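You operate a simulated robot arm through the tools that you are given. There is no shell and no other tool. Be economical: measure what you need, move in short steps, check, and stop when the job is done.

The job below is to be done with a simulated robot arm. You get a single attempt, and the scene is never put back.

## Task
Put things in order on the top of the camera bench. At the end: the black pipe clamp from the top of the camera bench stands where the black filter (marked "CLEAR") stood; the blue ring fitting stands where the black pipe clamp stood; the black filter from the top of the camera bench stands on top of the grey filter box (marked "COOL"); the black computer mouse is on the white reflector board; whatever was shut is shut again. Leave all else as you found it, and nothing knocked over.
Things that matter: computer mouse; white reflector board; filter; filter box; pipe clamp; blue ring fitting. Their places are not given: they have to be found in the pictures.

Only the result counts: the job must be done as asked and must still hold three seconds after the hand-in. Knocking over, shifting, dropping, spilling or breaking anything else fails it.

## Robot
A 7-joint arm with a two-finger parallel gripper, fixed in place. Base frame: the origin is at the foot of the arm, x ahead of it, y to its left, z up; the work surface is at about z = 0. Lengths are in mm, angles in degrees, forces in N, time in s.
With the tool pointing down near the work surface it reaches from about 220 to 580 mm from the base axis. Its first joint turns from -66.0 to 66.0 degrees. Payload 2.5 kg.
The tool frame sits at the grasp point between the pads (the TCP): z along the fingers, y along the line on which they close. The tips reach 23 mm beyond it. The gripper opens to 94 mm. The fingers are 38 mm wide and 10 mm thick; the gripper's body (54 by 96 mm) begins 39 mm behind the TCP.
Orientation is that of the tool frame in the base frame, as a unit quaternion [x, y, z, w]. With the fingers straight down and closing along the base's y, the tool's x points along the base's -x, its y along +y and its z along -z.

## Interface
- The arm moves only by the tool send_rows. Its argument "plan" is a list of rows, each an object (a shift or turn left out is 0, a gripper value left out holds the last) with "delta_rot": the turn, a rotation vector about the base's x, y, z in units of 180 degrees (1.0 is 180 degrees), a list of three; "translation": the shift along the base's x, y, z in units of 150 mm (1.0 is 150 mm), a list of three; "hand": the finger opening in mm, from 0 to 94. In form: [{"delta_rot": [wx, wy, wz], "translation": [x, y, z], "hand": hand}, ...]. A call has 1 to 10 rows; each row is the pose to reach, as a shift and turn from the pose commanded when the call began. A call with a number of a shift or a turn outside -1 to 1 is refused whole. A row lasts 0.2 s, in which the tool goes at most 50 mm and 8.6 degrees; a call with a longer step from one row to the next is refused whole, and so is a gripper value outside its range. A pose out of reach is approached as far as the arm can. The call stops where the force on the tool passes 40 N (or 10 N more than at its start, if that is more) or the arm is blocked; 0.2 s more then pass. The fingers move at their own pace (about 108 mm/s each) and stop on an object; they squeeze with about 28 N. The grip force told is the motor's: it shows also when the fingers shut on nothing. Time passes only in rows, and 0.2 s behind the last, so rows that repeat a pose let the fingers close. The reply holds the time, the measured pose of the TCP, the force on the tool along the base axes, the opening and the grip force, in the units named above and with some noise, and new pictures: "pictures" is both (left out), scene, wrist or none.
- Cameras (640 x 400 px; columns grow to the right, rows downward): "scene" is fixed at [120, -421.5, 524.8]; the picture's right is [0.77, -0.64, 0.00], its down [-0.48, -0.58, -0.66] and it looks along [0.42, 0.50, -0.75] (base axes); focal length 217 px, centre (320, 200). "wrist" rides on the gripper at [-39, 0, -44] in the tool frame; the picture's right is [0.00, -1.00, 0.00], its down [0.97, 0.00, -0.24] and it looks along [0.24, 0.00, 0.97] (tool axes); focal length 218 px, centre (320, 200).
- locate(camera, pixels): for up to 12 pixels [column, row] of the newest picture of that camera ("zoom" is the newest enlarged one), the place [x, y, z] in the base frame of the surface seen there, good to about 3 mm. It takes no simulated time.
- enlarge(camera, box): a new picture of the part [left, top, right, bottom] of that camera's present view, enlarged. It takes no simulated time.
- finish_job(): hands the job in; it is judged then, once.

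Go step by step. Measure first, check grasps and placings, and put right what went wrong. The budget is 80 turns and 120 pictures, counting those below and the enlarged ones. Unless the task says otherwise, let go and move clear before handing in, and close with one line.

The tools are called after "Call:" as name(argument=value, ...) on one line, values as JSON. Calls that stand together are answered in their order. send_rows: Moves the arm, as the interface text tells. Its arguments: {"type":"object","properties":{"plan":{"type":"array","items":{"type":"object","properties":{"delta_rot":{"type":"array","items":{"type":"number"}},"translation":{"type":"array","items":{"type":"number"}},"hand":{"type":"number"}}}},"pictures":{"type":"string","enum":["both","scene","wrist","none"]}},"required":["plan"]} The other tools are called the same way: locate (camera, pixels) gives the place of the surface under pixels of a picture; enlarge (camera, box) takes an enlarged picture of a part of a camera's view; finish_job () hands the job in.

At the start:

```text
time_s: 0.0
ee_pos: [312.8, 43.8, 293.5]
orientation: [0.0, 1.0, 0.001, 0.0]
ft_force: [-0.4, -0.4, 1.0]
finger_gap: 94.2
finger_force: 0.1
```

scene: 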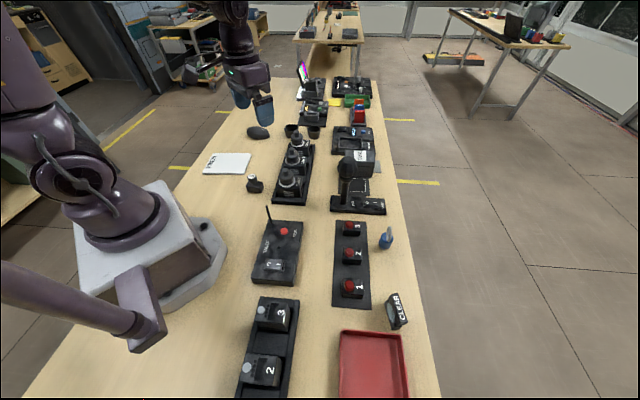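
wrist: 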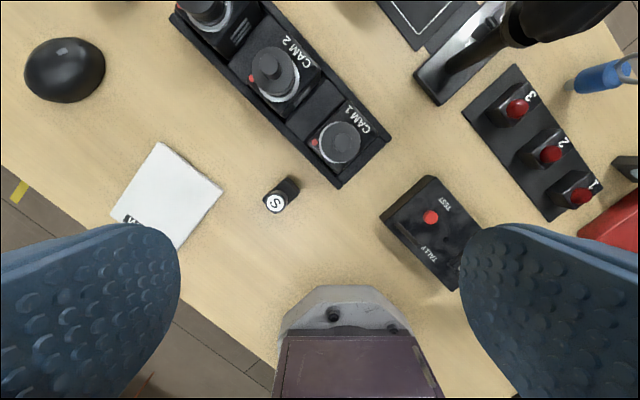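

The scene shows a mouse near (258,132), a white board at (228,163), the CLEAR filter at (397,312) and a blue ring fitting at (386,237). I'll enlarge parts of it to identify the clamp and the COOL box.

Call:
enlarge(camera="scene", box=[260, 60, 420, 160])

Call:
enlarge(camera="scene", box=[200, 120, 420, 260])

Call:
enlarge(camera="scene", box=[220, 210, 440, 400])

```text
4.00 times, centred on (340, 110) of scene
```

zoom: 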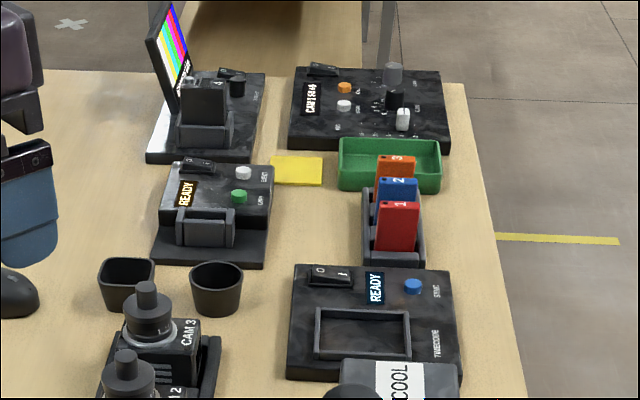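

```text
2.86 times, centred on (310, 190) of scene
```

zoom: 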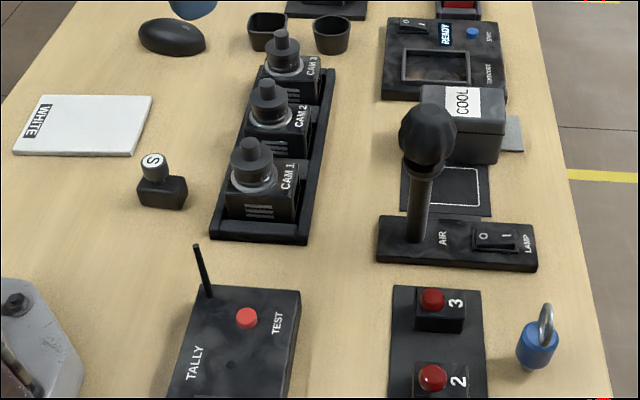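

```text
2.11 times, centred on (330, 305) of scene
```

zoom: 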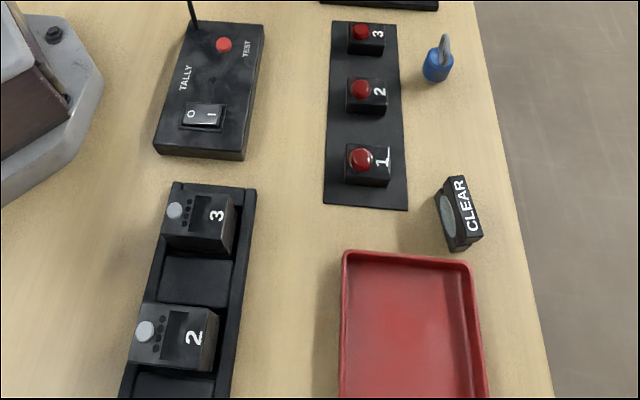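

The black block with the S cap at (255,184) is the clamp candidate. I'll measure the key places and zoom in on the clamp, box and filter.

Call:
enlarge(camera="scene", box=[320, 140, 400, 215])

Call:
enlarge(camera="wrist", box=[240, 160, 320, 220])

Call:
locate(camera="scene", pixels=[[258, 132], [228, 163], [204, 171], [212, 153], [251, 155], [244, 174], [253, 177], [257, 187], [385, 241], [388, 231], [399, 308], [392, 318]])

Call:
locate(camera="scene", pixels=[[355, 151], [372, 152], [374, 163], [352, 155], [366, 150], [370, 172], [377, 167], [345, 160], [348, 190], [350, 205], [403, 326], [391, 327]])

Call:
locate(camera="wrist", pixels=[[65, 70], [160, 143], [222, 190], [110, 214], [275, 203], [290, 186], [595, 78], [625, 75], [630, 165], [330, 145]])

```text
5.33 times, centred on (360, 178) of scene
```

zoom: 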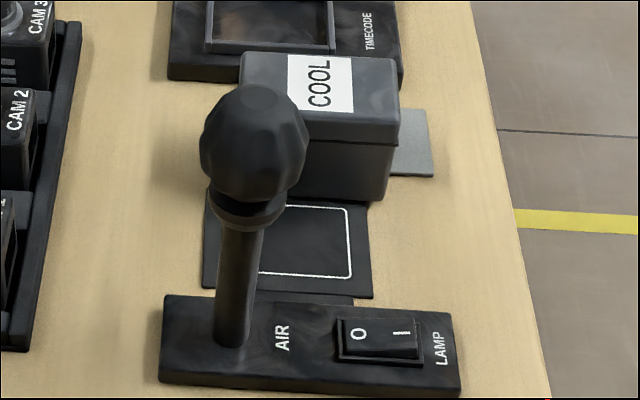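

```text
6.67 times, centred on (280, 190) of wrist
```

zoom: 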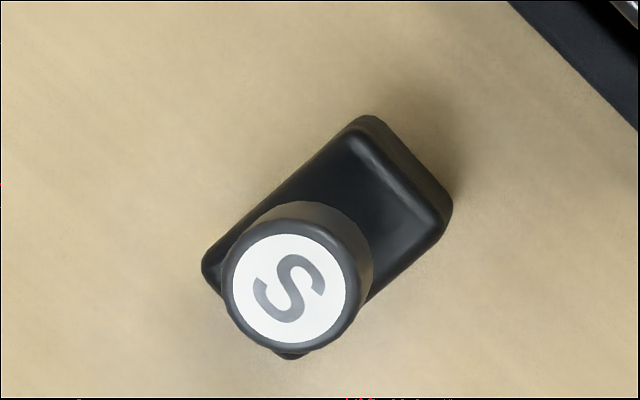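

```text
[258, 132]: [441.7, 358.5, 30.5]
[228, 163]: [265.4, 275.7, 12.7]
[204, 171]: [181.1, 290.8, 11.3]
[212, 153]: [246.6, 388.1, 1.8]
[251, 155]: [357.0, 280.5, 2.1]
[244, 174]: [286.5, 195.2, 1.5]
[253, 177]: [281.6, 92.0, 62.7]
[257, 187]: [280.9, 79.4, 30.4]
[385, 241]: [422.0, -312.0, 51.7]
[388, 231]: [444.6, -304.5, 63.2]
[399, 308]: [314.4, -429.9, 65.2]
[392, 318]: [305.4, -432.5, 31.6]
```

```text
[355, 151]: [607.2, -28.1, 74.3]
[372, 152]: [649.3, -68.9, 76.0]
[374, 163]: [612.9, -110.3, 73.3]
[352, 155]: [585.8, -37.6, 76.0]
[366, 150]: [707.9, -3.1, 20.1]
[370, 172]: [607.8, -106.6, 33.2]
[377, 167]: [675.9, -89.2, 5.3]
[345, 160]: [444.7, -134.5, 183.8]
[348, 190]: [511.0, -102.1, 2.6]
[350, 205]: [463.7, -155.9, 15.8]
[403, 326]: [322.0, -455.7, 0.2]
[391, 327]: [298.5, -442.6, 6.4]
```

```text
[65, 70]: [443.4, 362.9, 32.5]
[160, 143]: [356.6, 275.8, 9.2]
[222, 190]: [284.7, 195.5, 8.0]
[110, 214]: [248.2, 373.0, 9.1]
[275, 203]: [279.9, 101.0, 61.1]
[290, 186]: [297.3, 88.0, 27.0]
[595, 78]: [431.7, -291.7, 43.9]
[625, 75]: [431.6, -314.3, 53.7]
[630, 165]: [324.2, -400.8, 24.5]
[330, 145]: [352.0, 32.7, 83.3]
```

The COOL box top is around (610,-65,75), near the edge of reach. I'll move the wrist camera that way to see it well.

Call:
send_rows(plan=[{"translation": [0.2, -0.2, 0.07]}, {"translation": [0.4, -0.4, 0.14]}, {"translation": [0.6, -0.6, 0.2]}, {"translation": [0.75, -0.75, 0.2]}, {"translation": [0.85, -0.8, 0.2]}])

```text
time_s: 1.2
ee_pos: [440.6, -76.8, 324.1]
orientation: [0.001, 1.0, 0.0, 0.0]
ft_force: [0.9, 0.1, 0.1]
finger_gap: 94.0
finger_force: 0.1
```

scene: 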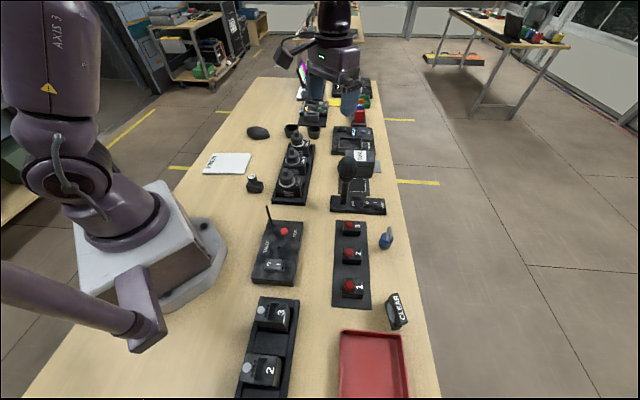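
wrist: 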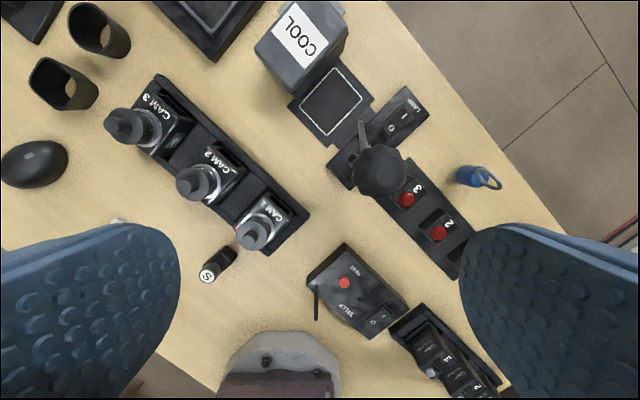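

Call:
enlarge(camera="wrist", box=[230, 0, 390, 100])

Call:
locate(camera="wrist", pixels=[[296, 3], [332, 46], [302, 70], [258, 45], [348, 35], [300, 90], [378, 172], [330, 70], [372, 98], [346, 10]])

```text
4.00 times, centred on (310, 50) of wrist
```

zoom: 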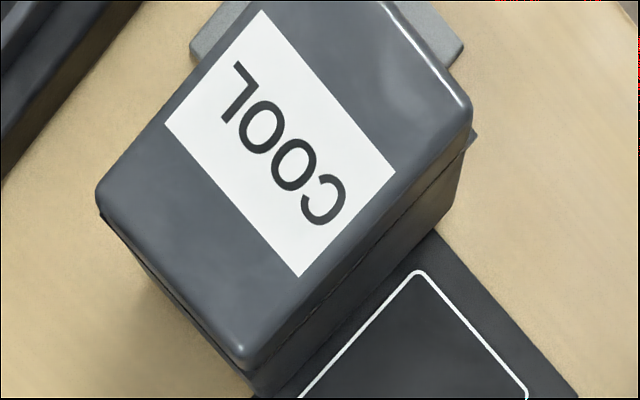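

```text
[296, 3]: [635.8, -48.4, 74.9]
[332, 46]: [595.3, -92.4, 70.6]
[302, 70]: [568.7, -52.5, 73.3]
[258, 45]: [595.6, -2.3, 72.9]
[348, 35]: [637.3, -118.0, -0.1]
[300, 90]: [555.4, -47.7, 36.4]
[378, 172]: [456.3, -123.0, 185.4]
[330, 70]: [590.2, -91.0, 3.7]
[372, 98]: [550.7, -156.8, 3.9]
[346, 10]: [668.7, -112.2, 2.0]
```

The COOL box is closed, with its top at about z=74 and its centre near (603,-58). Next I'll move over to the filter for a close look.

Call:
send_rows(plan=[{"translation": [-0.1, -0.3, 0]}, {"translation": [-0.2, -0.6, 0]}, {"translation": [-0.3, -0.9, 0]}, {"translation": [-0.35, -1.0, 0]}], pictures="none")

Call:
send_rows(plan=[{"translation": [-0.12, -0.28, -0.1]}, {"translation": [-0.24, -0.56, -0.2]}, {"translation": [-0.36, -0.84, -0.3]}, {"translation": [-0.5, -1.0, -0.4]}])

```text
time_s: 2.2
ee_pos: [386.8, -226.0, 324.0]
orientation: [0.0, 1.0, 0.0, 0.0]
ft_force: [0.8, 0.4, 0.4]
finger_gap: 94.1
finger_force: 0.2
```

```text
time_s: 3.2
ee_pos: [313.4, -375.9, 263.7]
orientation: [-0.001, 1.0, 0.0, 0.0]
ft_force: [-0.1, 0.1, -0.6]
finger_gap: 94.1
finger_force: 0.1
```

scene: 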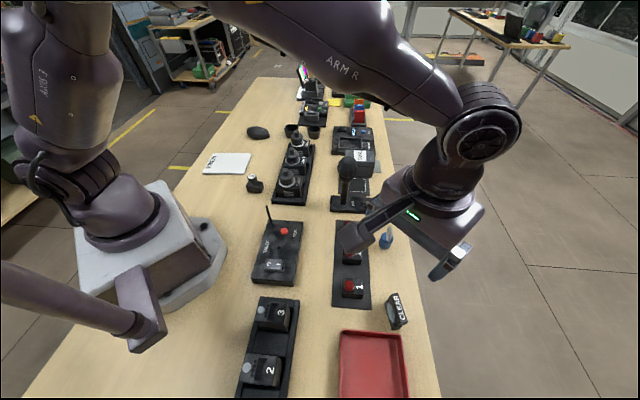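
wrist: 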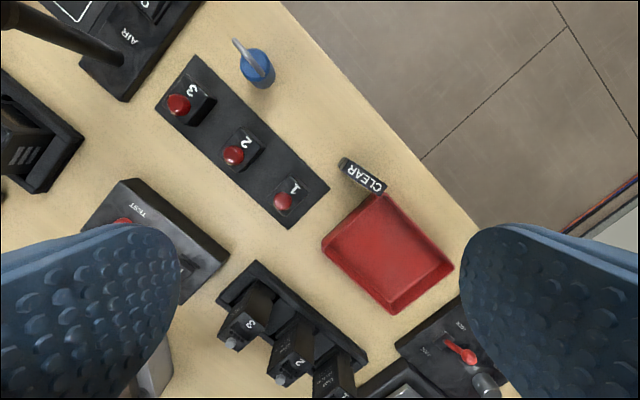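

The filter's thin top edge runs from about (342,162) to (384,189). I'll measure it, and the ring fitting as well.

Call:
enlarge(camera="wrist", box=[220, 30, 300, 90])

Call:
enlarge(camera="wrist", box=[324, 150, 404, 200])

Call:
locate(camera="wrist", pixels=[[343, 159], [385, 185], [381, 193], [340, 167], [363, 176], [252, 66], [262, 65], [236, 40], [250, 60], [372, 199], [329, 188], [258, 78]])

```text
6.67 times, centred on (260, 60) of wrist
```

zoom: 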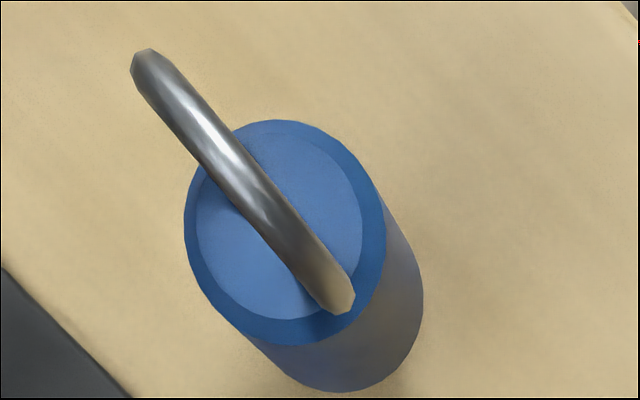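

```text
8.00 times, centred on (364, 175) of wrist
```

zoom: 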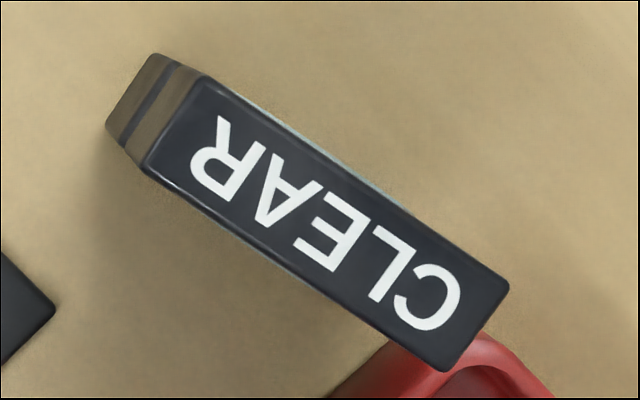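

```text
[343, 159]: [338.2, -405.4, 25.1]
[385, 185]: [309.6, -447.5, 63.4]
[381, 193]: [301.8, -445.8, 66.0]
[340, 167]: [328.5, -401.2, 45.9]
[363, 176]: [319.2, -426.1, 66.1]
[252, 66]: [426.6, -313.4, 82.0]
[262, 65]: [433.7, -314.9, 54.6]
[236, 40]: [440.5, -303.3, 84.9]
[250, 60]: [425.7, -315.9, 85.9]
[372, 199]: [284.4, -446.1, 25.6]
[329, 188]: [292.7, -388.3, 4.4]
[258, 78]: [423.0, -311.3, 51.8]
```

Call:
locate(camera="zoom", pixels=[[205, 88], [160, 165], [498, 288], [450, 358], [325, 225], [355, 188], [290, 262], [480, 345], [120, 120]])

```text
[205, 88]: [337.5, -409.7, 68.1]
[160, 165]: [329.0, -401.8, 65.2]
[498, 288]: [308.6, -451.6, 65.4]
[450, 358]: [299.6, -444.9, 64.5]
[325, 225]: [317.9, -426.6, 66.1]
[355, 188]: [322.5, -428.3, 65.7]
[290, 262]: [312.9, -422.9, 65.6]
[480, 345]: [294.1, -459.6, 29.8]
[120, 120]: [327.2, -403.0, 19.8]
```

The filter is centred at about (318.5,-427), with its top at z=66, its length along 55.5° and about 13 mm thick. I'll rotate the tool by +55.5° above it, narrow the fingers and check.

Call:
send_rows(plan=[{"delta_rot": [0, 0, 0.044], "translation": [0.005, -0.05, 0], "hand": 44}, {"delta_rot": [0, 0, 0.088], "translation": [0.01, -0.1, -0.1]}, {"delta_rot": [0, 0, 0.132], "translation": [0.02, -0.2, -0.2]}, {"delta_rot": [0, 0, 0.176], "translation": [0.03, -0.3, -0.4]}, {"delta_rot": [0, 0, 0.22], "translation": [0.034, -0.34, -0.6]}, {"delta_rot": [0, 0, 0.264], "translation": [0.034, -0.341, -0.8]}, {"delta_rot": [0, 0, 0.308], "translation": [0.034, -0.341, -0.9]}])

```text
time_s: 4.8
ee_pos: [319.8, -427.4, 130.3]
orientation: [-0.466, 0.885, 0.0, 0.0]
ft_force: [0.8, 0.2, 0.9]
finger_gap: 44.1
finger_force: 0.1
```

scene: 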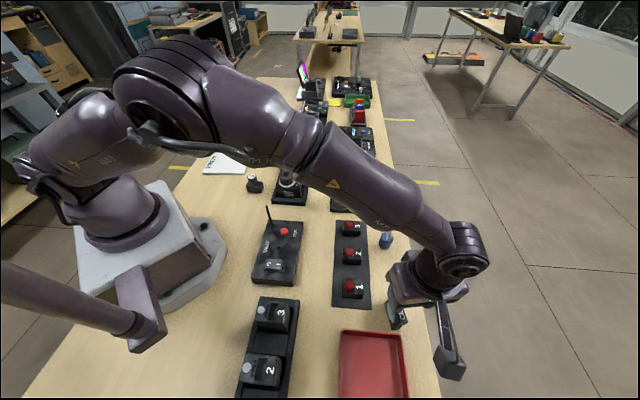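
wrist: 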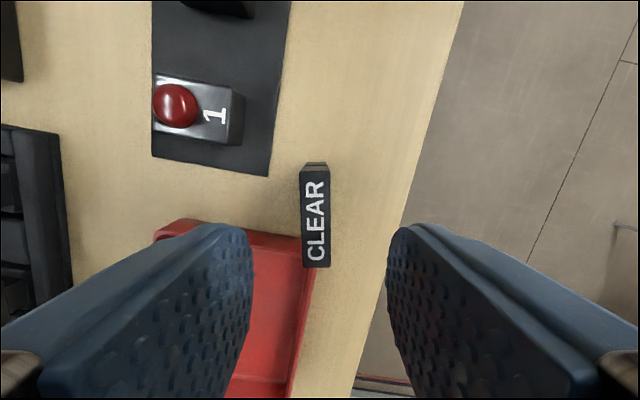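

The filter is nicely aligned between the fingers. I'll confirm its centre now from closer up.

Call:
locate(camera="wrist", pixels=[[303, 175], [325, 175], [305, 262], [327, 262], [280, 236], [306, 275]])

```text
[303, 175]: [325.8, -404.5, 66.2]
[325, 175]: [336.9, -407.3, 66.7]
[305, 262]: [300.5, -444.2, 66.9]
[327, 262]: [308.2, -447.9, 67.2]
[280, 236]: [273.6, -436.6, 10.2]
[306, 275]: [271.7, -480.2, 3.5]
```

Call:
send_rows(plan=[{"translation": [-0.008, 0.007, -0.2]}, {"translation": [-0.008, 0.007, -0.4]}, {"translation": [-0.008, 0.007, -0.475], "hand": 44}, {"translation": [-0.008, 0.007, -0.475], "hand": 5}, {"translation": [-0.008, 0.007, -0.475], "hand": 5}, {"translation": [-0.008, 0.007, -0.475], "hand": 5}])

```text
time_s: 6.2
ee_pos: [317.6, -426.2, 58.3]
orientation: [-0.465, 0.885, -0.001, 0.0]
ft_force: [1.1, -0.4, 0.2]
finger_gap: 15.5
finger_force: 28.3
```

scene: 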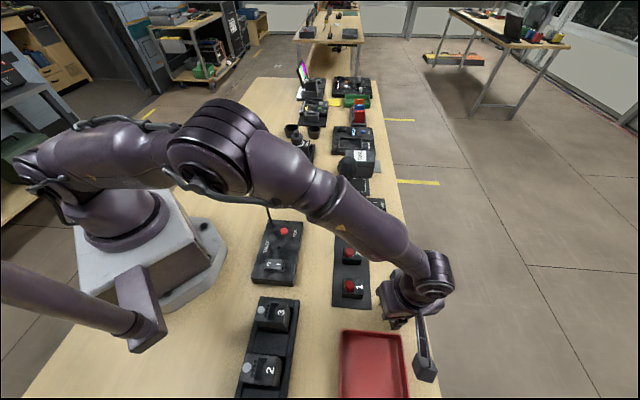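
wrist: 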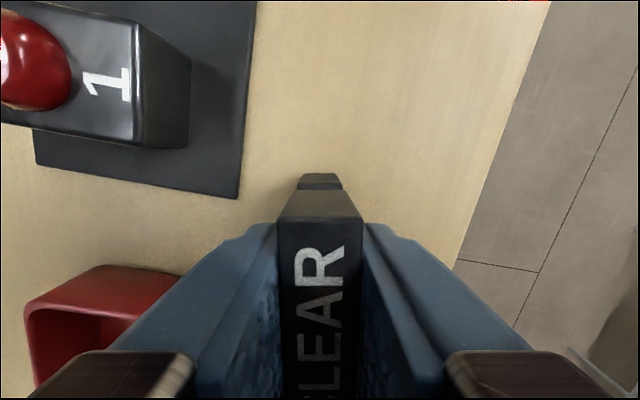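

The filter is held (gap 15.5). I'll lift it and carry it toward the COOL box at a safe height.

Call:
send_rows(plan=[{"translation": [0, 0, 0.15]}, {"translation": [0, 0, 0.45]}, {"translation": [0, 0.05, 0.75]}, {"translation": [0, 0.2, 1.0]}, {"translation": [0.1, 0.45, 1.0]}, {"translation": [0.25, 0.7, 1.0]}, {"translation": [0.4, 0.95, 1.0]}, {"translation": [0.4, 1.0, 1.0]}], pictures="none")

Call:
send_rows(plan=[{"translation": [0.05, 0.15, 0.25]}, {"translation": [0.1, 0.35, 0.5]}, {"translation": [0.25, 0.6, 0.6]}, {"translation": [0.4, 0.85, 0.6]}, {"translation": [0.55, 1.0, 0.6]}])

```text
time_s: 8.0
ee_pos: [376.5, -275.9, 207.6]
orientation: [-0.465, 0.885, 0.0, 0.0]
ft_force: [0.4, 0.8, -1.4]
finger_gap: 15.5
finger_force: 28.5
```

```text
time_s: 9.2
ee_pos: [459.8, -126.1, 298.3]
orientation: [-0.465, 0.885, 0.001, 0.0]
ft_force: [0.3, 0.1, -1.3]
finger_gap: 15.8
finger_force: 27.8
```

scene: 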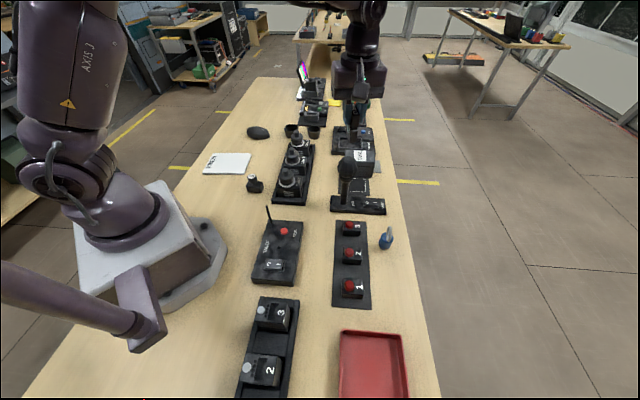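
wrist: 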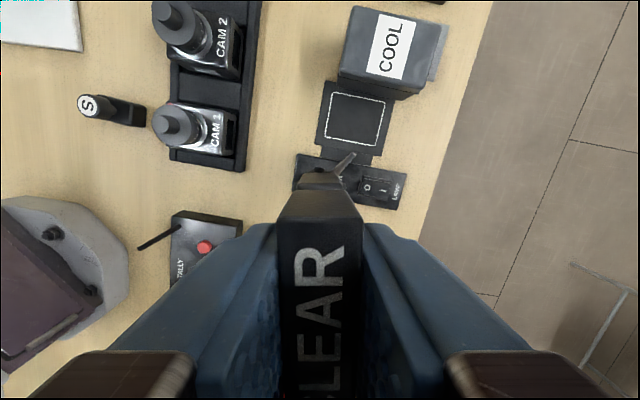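

The box is clearly visible now, so I'll measure its top corners.

Call:
enlarge(camera="wrist", box=[320, 0, 460, 100])

Call:
locate(camera="wrist", pixels=[[355, 10], [414, 23], [401, 83], [343, 67], [380, 45], [438, 50], [402, 98]])

```text
4.00 times, centred on (390, 50) of wrist
```

zoom: 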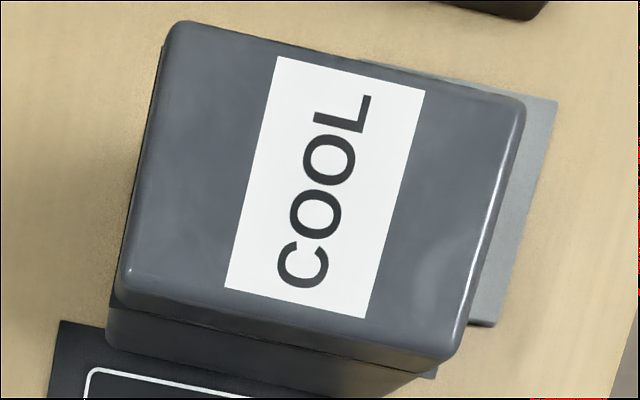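

```text
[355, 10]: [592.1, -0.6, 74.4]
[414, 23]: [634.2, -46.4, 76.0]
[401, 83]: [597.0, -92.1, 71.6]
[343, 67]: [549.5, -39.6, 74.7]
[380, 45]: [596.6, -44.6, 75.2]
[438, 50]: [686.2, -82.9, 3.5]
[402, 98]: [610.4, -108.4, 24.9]
```

The box top centre is about (599,-53) and 86×62 mm in size, with its short side along 43°. I'll go above it while turning the filter -12° to align.

Call:
send_rows(plan=[{"translation": [0.2, 0.15, 0], "delta_rot": [0, 0, -0.02]}, {"translation": [0.45, 0.3, 0], "delta_rot": [0, 0, -0.045]}, {"translation": [0.7, 0.45, 0], "delta_rot": [0, 0, -0.067]}, {"translation": [0.9, 0.495, -0.15], "delta_rot": [0, 0, -0.067]}, {"translation": [0.92, 0.495, -0.4], "delta_rot": [0, 0, -0.067]}, {"translation": [0.92, 0.495, -0.65], "delta_rot": [0, 0, -0.067]}, {"translation": [0.92, 0.495, -0.8], "delta_rot": [0, 0, -0.067]}])

```text
time_s: 10.8
ee_pos: [598.1, -52.5, 179.1]
orientation: [-0.37, 0.929, 0.0, 0.0]
ft_force: [0.4, 0.3, -1.2]
finger_gap: 15.4
finger_force: 28.2
out of reach, approached as far as the arm can: row 4, 5
```

scene: 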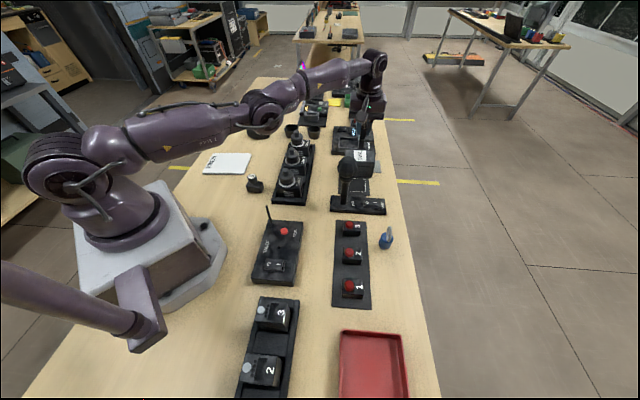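
wrist: 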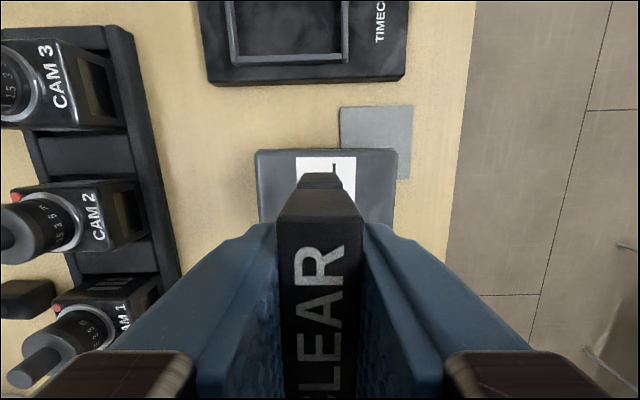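

I'm in reach and aligned over the box. Lowering to just above its top now, then touching down gently.

Call:
send_rows(plan=[{"translation": [0, 0, -0.15]}, {"translation": [0, 0, -0.26]}, {"translation": [0, 0, -0.29]}, {"translation": [0, 0, -0.3]}])

```text
time_s: 11.8
ee_pos: [598.7, -51.6, 133.0]
orientation: [-0.37, 0.929, 0.001, -0.001]
ft_force: [0.0, -0.4, -1.5]
finger_gap: 15.4
finger_force: 28.2
```

scene: 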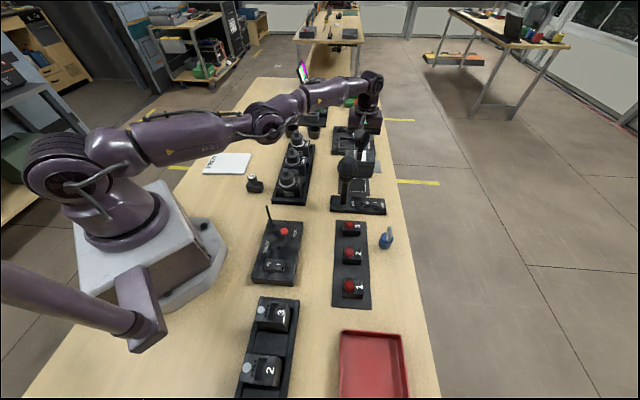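
wrist: 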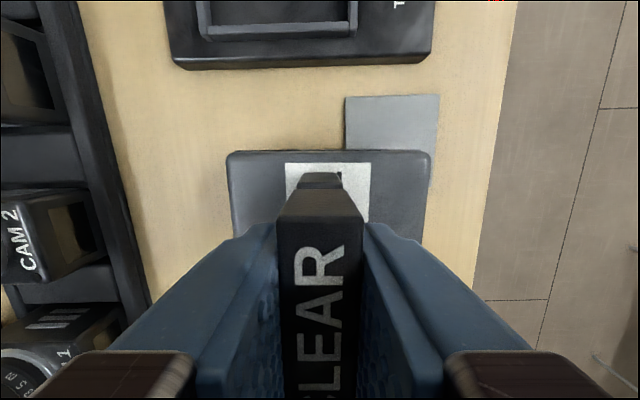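

No contact yet (force is just the weight), so I'll step down 1–2 mm.

Call:
send_rows(plan=[{"translation": [0, 0, -0.007]}, {"translation": [0, 0, -0.01]}], pictures="none")

```text
time_s: 12.4
ee_pos: [598.4, -51.2, 131.2]
orientation: [-0.37, 0.929, 0.001, 0.0]
ft_force: [0.2, 0.9, -0.6]
finger_gap: 15.4
finger_force: 28.0
```

Call:
send_rows(plan=[{"translation": [0, 0, -0.007]}, {"translation": [0, 0, -0.01]}], pictures="wrist")

```text
time_s: 13.0
ee_pos: [597.9, -51.6, 131.8]
orientation: [-0.37, 0.929, -0.001, 0.0]
ft_force: [-3.5, 0.0, 8.8]
finger_gap: 15.7
finger_force: 27.8
```

wrist: 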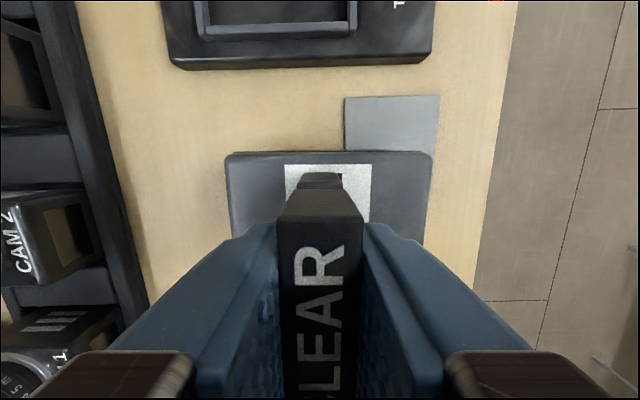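

It's in contact (about 9 N up). I'll open the fingers and rise straight up.

Call:
send_rows(plan=[{"translation": [0, 0, 0.007], "hand": 24}, {"translation": [0, 0, 0.007], "hand": 40}, {"translation": [0, 0, 0.007], "hand": 40}, {"translation": [0, 0, 0.2], "hand": 40}, {"translation": [0, 0, 0.5]}, {"translation": [-0.1, 0.05, 0.75]}, {"translation": [-0.35, 0.1, 1.0]}, {"translation": [-0.6, 0.1, 1.0]}])

```text
refused: row 7 steps farther than a row can; nothing moved
```

Call:
send_rows(plan=[{"translation": [0, 0, 0.007], "hand": 24}, {"translation": [0, 0, 0.007], "hand": 40}, {"translation": [0, 0, 0.007], "hand": 40}, {"translation": [0, 0, 0.2], "hand": 40}, {"translation": [0, 0, 0.5]}, {"translation": [-0.1, 0.05, 0.75]}, {"translation": [-0.25, 0.1, 0.95]}, {"translation": [-0.5, 0.2, 0.95]}, {"translation": [-0.75, 0.3, 0.95]}])

```text
time_s: 15.0
ee_pos: [581.7, -12.6, 295.0]
orientation: [-0.369, 0.93, 0.001, -0.001]
ft_force: [-0.4, -1.2, 0.3]
finger_gap: 40.0
finger_force: 0.1
out of reach, approached as far as the arm can: row 6, 7, 8, 9
```

scene: 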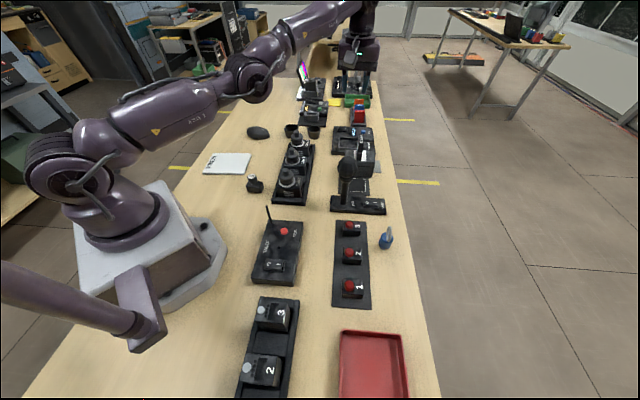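
wrist: 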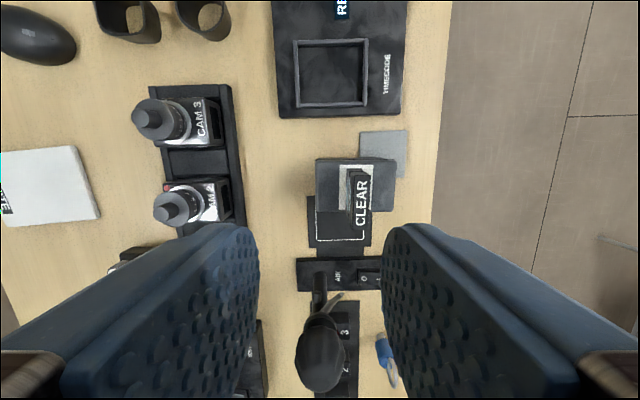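

The filter stands on the COOL box at wrist (358,195). The arm lagged near its reach limit, so I'll settle with a null row to learn the commanded pose.

Call:
send_rows(plan=[{"translation": [0, 0, 0]}, {"translation": [0, 0, 0]}], pictures="none")

Call:
enlarge(camera="scene", box=[320, 120, 400, 215])

```text
time_s: 15.6
ee_pos: [580.8, -13.3, 293.7]
orientation: [-0.369, 0.929, 0.0, -0.001]
ft_force: [0.1, 0.0, 0.8]
finger_gap: 40.0
finger_force: 0.1
```

```text
4.21 times, centred on (360, 168) of scene
```

zoom: 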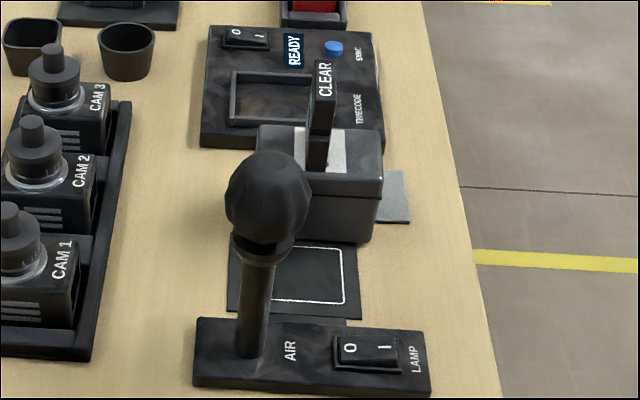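

The filter stands well. Now on to the clamp, turning the tool -90° so the fingers close across its narrow side.

Call:
send_rows(plan=[{"translation": [-0.12, 0.05, 0], "delta_rot": [0, 0, -0.046]}, {"translation": [-0.24, 0.1, 0], "delta_rot": [0, 0, -0.092]}, {"translation": [-0.36, 0.15, 0], "delta_rot": [0, 0, -0.138]}, {"translation": [-0.5, 0.2, 0], "delta_rot": [0, 0, -0.184]}, {"translation": [-0.64, 0.25, 0], "delta_rot": [0, 0, -0.23]}, {"translation": [-0.78, 0.3, 0], "delta_rot": [0, 0, -0.276]}, {"translation": [-0.9, 0.35, 0], "delta_rot": [0, 0, -0.322]}, {"translation": [-1, 0.4, 0], "delta_rot": [0, 0, -0.368]}], pictures="none")

Call:
send_rows(plan=[{"translation": [-0.25, 0.1, 0], "delta_rot": [0, 0, -0.045], "hand": 60}, {"translation": [-0.5, 0.2, -0.2], "delta_rot": [0, 0, -0.09]}, {"translation": [-0.75, 0.3, -0.4], "delta_rot": [0, 0, -0.134]}, {"translation": [-0.8, 0.33, -0.6], "delta_rot": [0, 0, -0.134]}])

```text
time_s: 17.4
ee_pos: [566.0, 61.3, 332.4]
orientation: [0.2, 0.98, -0.001, 0.0]
ft_force: [0.6, -0.2, -0.1]
finger_gap: 40.1
finger_force: 0.3
out of reach, approached as far as the arm can: row 1, 2, 3, 4, 5, 6, 7, 8
```

```text
refused: row 2 steps farther than a row can; nothing moved
```

The arm stayed stuck near full extension (x=566, z=332). I'll lower straight down a bit, where it has slack, before pulling in.

Call:
send_rows(plan=[{"translation": [0, 0, -0.2]}, {"translation": [0, 0, -0.4]}, {"translation": [-0.05, 0, -0.6]}, {"translation": [-0.2, 0, -0.7]}, {"translation": [-0.4, 0, -0.7]}])

```text
time_s: 18.6
ee_pos: [590.2, 66.6, 236.1]
orientation: [0.198, 0.98, 0.001, 0.0]
ft_force: [-0.4, 0.1, -0.1]
finger_gap: 39.9
finger_force: 0.0
out of reach, approached as far as the arm can: row 1, 2, 3, 4, 5
```

scene: 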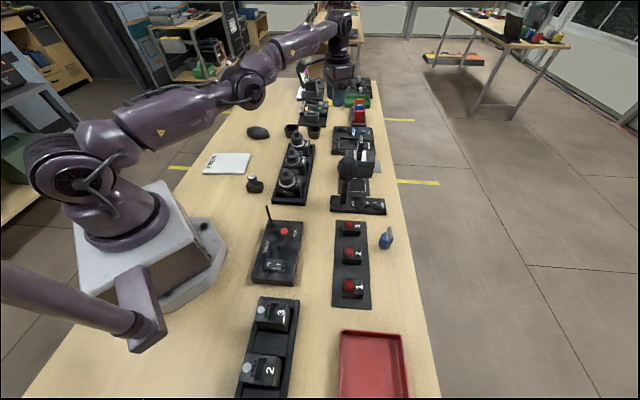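
wrist: 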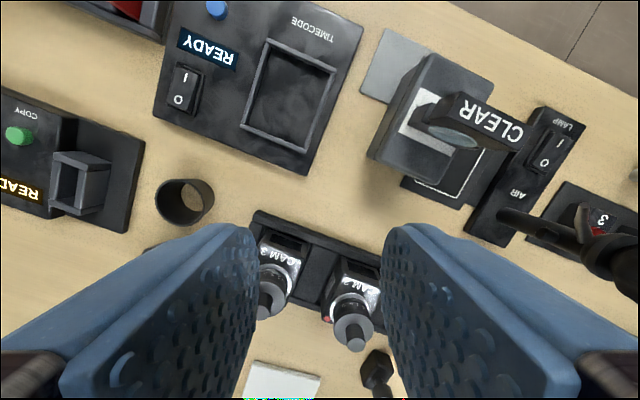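

The arm is riding its reach boundary. I'll go down to about z=175, a height that was reachable earlier and clears the CAM lenses at ~85, and then pull in.

Call:
send_rows(plan=[{"translation": [0, 0, -0.13]}, {"translation": [0, 0, -0.26]}, {"translation": [0, 0, -0.4]}, {"translation": [-0.1, 0, -0.42]}, {"translation": [-0.25, 0, -0.42]}, {"translation": [-0.4, 0, -0.42]}], pictures="none")

```text
time_s: 20.0
ee_pos: [595.1, 67.1, 177.0]
orientation: [0.198, 0.98, 0.0, -0.001]
ft_force: [0.2, -0.4, 0.3]
finger_gap: 39.8
finger_force: 0.0
out of reach, approached as far as the arm can: row 2, 3, 4, 5, 6
```

The arm still refuses to come in, so the elbow seems to have gone through straight and be on its wrong side. I'll push outward and up past the boundary (the reverse of how it flipped) and then come in.

Call:
send_rows(plan=[{"translation": [0.1, 0, 0.3]}, {"translation": [0.3, 0, 0.5]}, {"translation": [0.3, 0, 0.7]}, {"translation": [0.15, 0, 0.9]}, {"translation": [-0.1, 0, 0.95]}, {"translation": [-0.4, 0, 0.95]}, {"translation": [-0.7, 0, 0.95]}])

```text
time_s: 21.6
ee_pos: [562.2, 76.4, 341.8]
orientation: [0.198, 0.98, 0.0, 0.0]
ft_force: [0.0, 0.1, -0.1]
finger_gap: 40.1
finger_force: 0.0
out of reach, approached as far as the arm can: row 1, 2, 3, 4, 5, 6, 7
```

scene: 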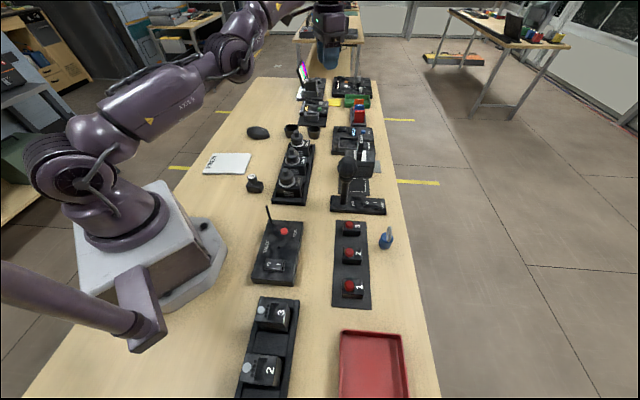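
wrist: 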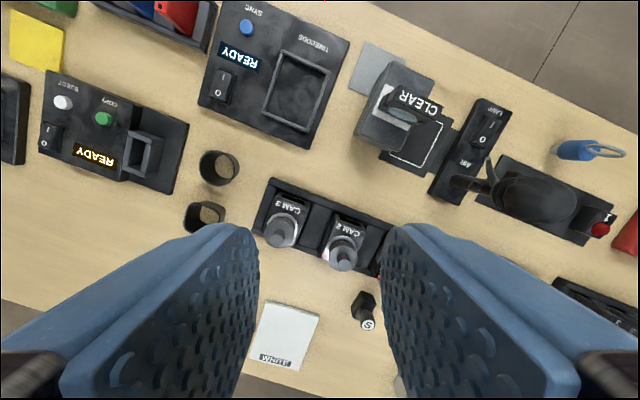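

The arm is still nearly straight. I'll sweep downward while pushing outward, which should bend the elbow the right way, and then pull in.

Call:
send_rows(plan=[{"translation": [0.15, 0, -0.25]}, {"translation": [0.3, 0, -0.5]}, {"translation": [0.4, 0, -0.75]}, {"translation": [0.4, 0, -1.0]}, {"translation": [0.2, 0, -1.0]}, {"translation": [-0.1, 0, -1.0]}, {"translation": [-0.4, 0, -1.0]}], pictures="none")

```text
time_s: 23.2
ee_pos: [504.7, 75.4, 193.4]
orientation: [0.199, 0.98, 0.0, 0.002]
ft_force: [0.1, 0.0, -0.1]
finger_gap: 40.0
finger_force: 0.1
out of reach, approached as far as the arm can: row 1, 2, 3, 4
```

That worked: the arm is bent again and free at (505,75,193). Now moving to just short of the clamp and finishing the turn.

Call:
send_rows(plan=[{"translation": [-0.3, 0.02, 0.1], "delta_rot": [0, 0, -0.045], "hand": 60}, {"translation": [-0.6, 0.05, 0.1], "delta_rot": [0, 0, -0.09]}, {"translation": [-0.85, 0.08, 0.1], "delta_rot": [0, 0, -0.133]}, {"translation": [-1.0, 0.1, 0.1], "delta_rot": [0, 0, -0.133]}], pictures="none")

Call:
send_rows(plan=[{"translation": [-0.2, 0, -0.1]}, {"translation": [-0.35, 0, -0.2]}])

```text
time_s: 24.2
ee_pos: [352.9, 90.2, 204.7]
orientation: [0.398, 0.917, 0.0, 0.0]
ft_force: [-0.8, -0.2, 0.1]
finger_gap: 59.9
finger_force: 0.0
```

```text
time_s: 24.8
ee_pos: [300.5, 90.9, 177.5]
orientation: [0.398, 0.918, 0.0, 0.0]
ft_force: [-0.2, 0.2, -0.5]
finger_gap: 60.0
finger_force: 0.0
```

scene: 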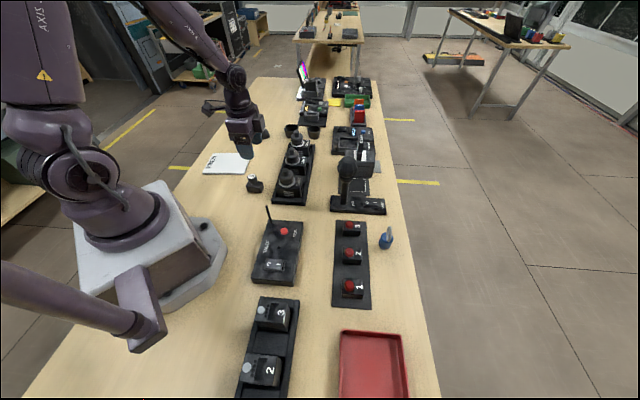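
wrist: 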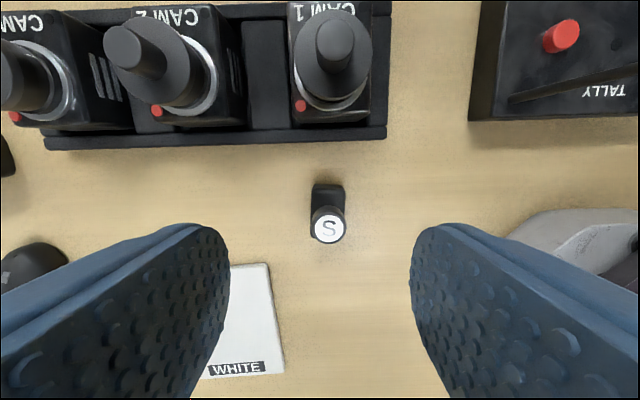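

The clamp is aligned in view at (328,212). I'll enlarge and measure it.

Call:
enlarge(camera="wrist", box=[288, 175, 368, 250])

Call:
locate(camera="wrist", pixels=[[328, 229], [320, 192], [341, 192], [313, 187], [344, 187], [330, 200], [312, 236], [345, 238], [320, 229], [338, 229]])

```text
5.33 times, centred on (328, 212) of wrist
```

zoom: 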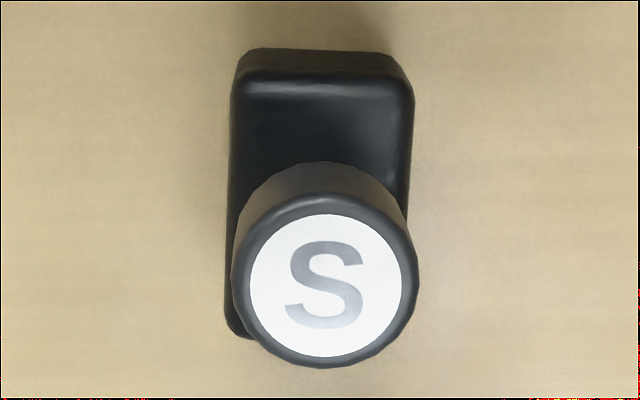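

```text
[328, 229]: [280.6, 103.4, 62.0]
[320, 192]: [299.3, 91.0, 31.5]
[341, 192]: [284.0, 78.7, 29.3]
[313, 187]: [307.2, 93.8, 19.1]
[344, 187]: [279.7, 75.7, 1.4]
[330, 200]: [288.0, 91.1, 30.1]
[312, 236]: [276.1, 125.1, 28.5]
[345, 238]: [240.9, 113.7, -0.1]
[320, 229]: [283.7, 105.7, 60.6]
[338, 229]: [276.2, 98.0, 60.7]
```

The clamp body centre is about (280,99), 31 mm wide, 30 high, with the knob to z=62. I'll go down with the fingers straddling the narrow side and close.

Call:
send_rows(plan=[{"translation": [-0.136, 0.053, -0.1]}, {"translation": [-0.136, 0.053, -0.4]}, {"translation": [-0.136, 0.053, -0.7]}, {"translation": [-0.136, 0.053, -0.9]}, {"translation": [-0.136, 0.053, -0.97]}, {"translation": [-0.136, 0.053, -0.97], "hand": 15}, {"translation": [-0.136, 0.053, -0.97], "hand": 15}, {"translation": [-0.136, 0.053, -0.97], "hand": 15}])

```text
time_s: 26.6
ee_pos: [280.3, 98.6, 31.0]
orientation: [0.397, 0.918, 0.0, 0.0]
ft_force: [-0.3, -0.5, -0.6]
finger_gap: 31.7
finger_force: 28.5
```

scene: 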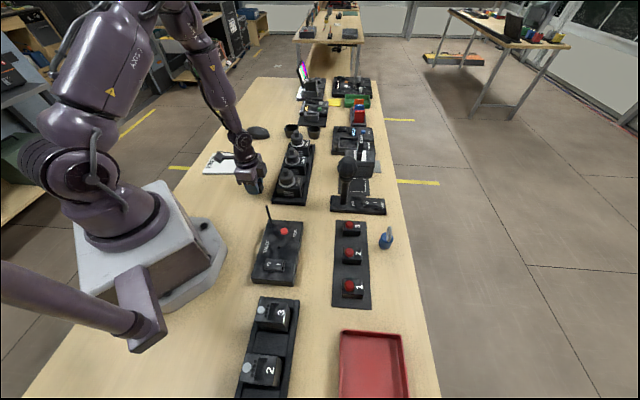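
wrist: 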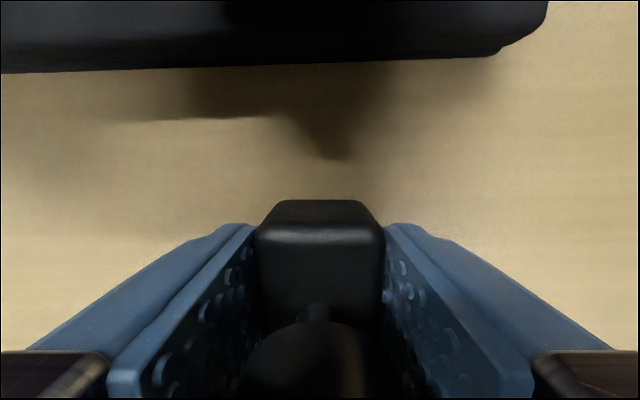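

The clamp is held (gap 31.7). I'll lift it and carry it toward the filter's old place, turning -77.5° so the fingers stay clear of the red tray.

Call:
send_rows(plan=[{"translation": [0, 0, 0.2]}, {"translation": [0, 0, 0.5]}, {"translation": [0, 0, 0.8]}, {"translation": [0, 0, 1.0]}, {"translation": [0.1, -0.1, 1.0], "delta_rot": [0, 0, -0.045]}, {"translation": [0.2, -0.3, 1.0], "delta_rot": [0, 0, -0.09]}, {"translation": [0.3, -0.5, 1.0], "delta_rot": [0, 0, -0.135]}, {"translation": [0.35, -0.75, 1.0], "delta_rot": [0, 0, -0.18]}, {"translation": [0.4, -1.0, 1.0], "delta_rot": [0, 0, -0.225]}], pictures="none")

Call:
send_rows(plan=[{"translation": [0, -0.15, 0.25], "delta_rot": [0, 0, -0.04]}, {"translation": [0, -0.4, 0.33], "delta_rot": [0, 0, -0.08]}, {"translation": [0, -0.7, 0.33], "delta_rot": [0, 0, -0.12]}, {"translation": [0, -1.0, 0.33], "delta_rot": [0, 0, -0.16]}], pictures="none")

Call:
send_rows(plan=[{"translation": [0, -0.3, 0], "delta_rot": [0, 0, -0.023]}, {"translation": [-0.03, -0.6, 0], "delta_rot": [0, 0, -0.0456]}, {"translation": [-0.07, -0.9, 0], "delta_rot": [0, 0, -0.0456]}, {"translation": [-0.1, -1.0, -0.15], "delta_rot": [0, 0, -0.0456]}])

```text
time_s: 28.6
ee_pos: [339.8, -53.2, 180.4]
orientation: [0.692, 0.722, 0.0, 0.001]
ft_force: [-0.3, 0.0, -1.6]
finger_gap: 31.7
finger_force: 28.3
```

```text
time_s: 29.6
ee_pos: [340.8, -202.1, 229.4]
orientation: [0.849, 0.529, 0.0, 0.0]
ft_force: [0.3, 0.5, -1.6]
finger_gap: 31.7
finger_force: 28.0
```

```text
time_s: 30.6
ee_pos: [325.3, -351.1, 208.3]
orientation: [0.884, 0.467, 0.0, 0.0]
ft_force: [-0.8, 0.5, -1.6]
finger_gap: 31.5
finger_force: 28.2
```

scene: 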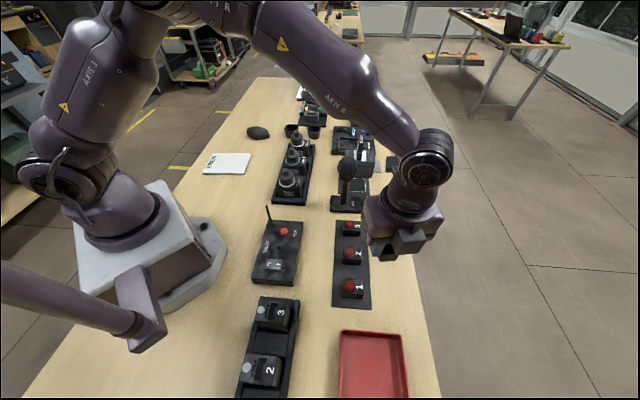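
wrist: 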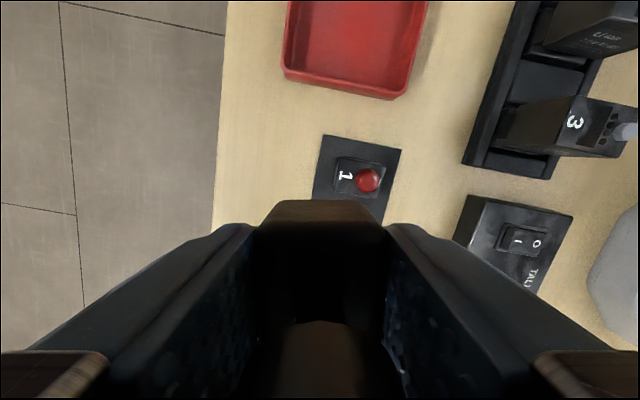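

I'll measure the tray edge facing the place, (285,72)–(400,95), before going down.

Call:
locate(camera="wrist", pixels=[[284, 68], [388, 93], [340, 83], [300, 80], [380, 98], [320, 140], [398, 152]])

Call:
send_rows(plan=[{"translation": [-0.02, -0.25, -0.15]}, {"translation": [-0.049, -0.502, -0.35]}, {"translation": [-0.049, -0.502, -0.65]}, {"translation": [-0.049, -0.502, -0.9]}])

```text
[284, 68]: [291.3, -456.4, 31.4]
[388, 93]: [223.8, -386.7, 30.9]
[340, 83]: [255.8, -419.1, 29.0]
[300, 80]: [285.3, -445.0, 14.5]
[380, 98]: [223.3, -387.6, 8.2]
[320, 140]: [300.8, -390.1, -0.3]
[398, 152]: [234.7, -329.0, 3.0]
```

```text
time_s: 31.6
ee_pos: [318.3, -426.2, 71.6]
orientation: [0.884, 0.467, 0.0, 0.001]
ft_force: [-0.4, 0.5, -1.4]
finger_gap: 31.8
finger_force: 28.2
```

scene: 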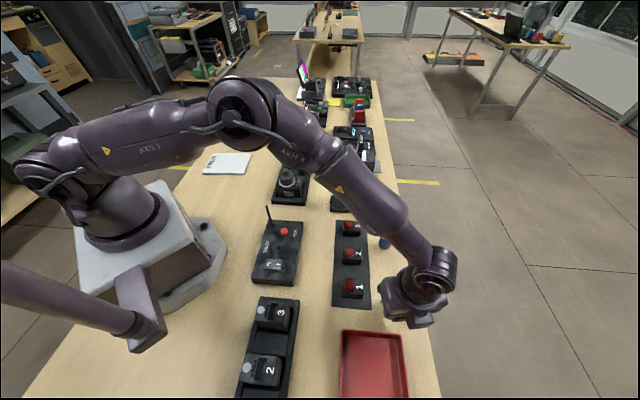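
wrist: 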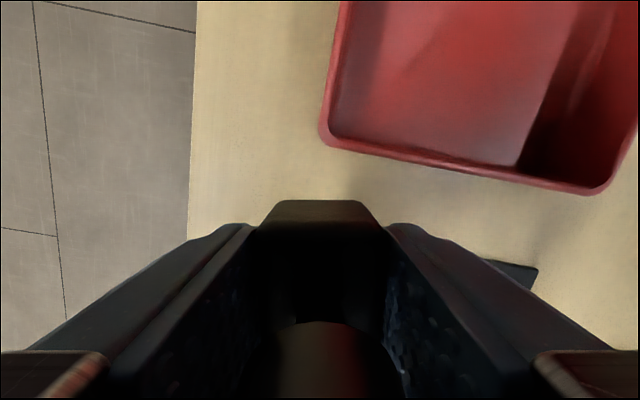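

There's clear space around the spot: tray edge ≥12 mm away and only the low panel corner nearby. Lowering to touchdown.

Call:
send_rows(plan=[{"translation": [0, 0, -0.15]}, {"translation": [0, 0, -0.24]}, {"translation": [0, 0, -0.262]}, {"translation": [0, 0, -0.269]}], pictures="none")

```text
time_s: 32.6
ee_pos: [317.0, -425.8, 31.5]
orientation: [0.884, 0.467, -0.001, -0.001]
ft_force: [0.0, -0.4, -1.0]
finger_gap: 31.7
finger_force: 28.1
```

Call:
send_rows(plan=[{"translation": [0, 0, -0.006]}, {"translation": [0, 0, -0.012]}], pictures="none")

```text
time_s: 33.2
ee_pos: [317.5, -427.1, 30.5]
orientation: [0.884, 0.467, 0.0, 0.0]
ft_force: [0.9, 0.1, -1.0]
finger_gap: 31.6
finger_force: 28.1
```

Call:
send_rows(plan=[{"translation": [0, 0, -0.006]}, {"translation": [0, 0, -0.01]}], pictures="none")

```text
time_s: 33.8
ee_pos: [319.0, -426.9, 30.0]
orientation: [0.884, 0.467, 0.002, 0.002]
ft_force: [-3.8, 6.4, 14.1]
finger_gap: 31.5
finger_force: 28.0
```

It's in contact (14 N). Releasing with a small opening and rising.

Call:
send_rows(plan=[{"translation": [0, 0, 0.008], "hand": 36}, {"translation": [0, 0, 0.008], "hand": 44}, {"translation": [0, 0, 0.008], "hand": 44}, {"translation": [0, 0, 0.2]}, {"translation": [0, 0, 0.5]}, {"translation": [0, 0.05, 0.8]}, {"translation": [0, 0.2, 1.0]}, {"translation": [0.1, 0.45, 1.0]}, {"translation": [0.2, 0.6, 1.0]}])

```text
time_s: 35.8
ee_pos: [348.2, -336.1, 178.8]
orientation: [0.885, 0.466, 0.0, 0.0]
ft_force: [-0.4, -0.5, -0.7]
finger_gap: 43.9
finger_force: 0.0
```

scene: 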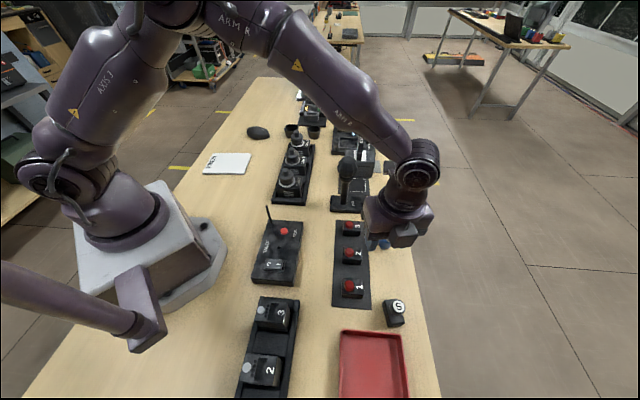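
wrist: 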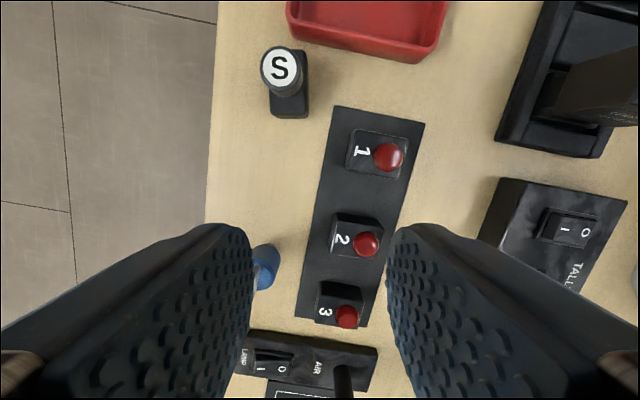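

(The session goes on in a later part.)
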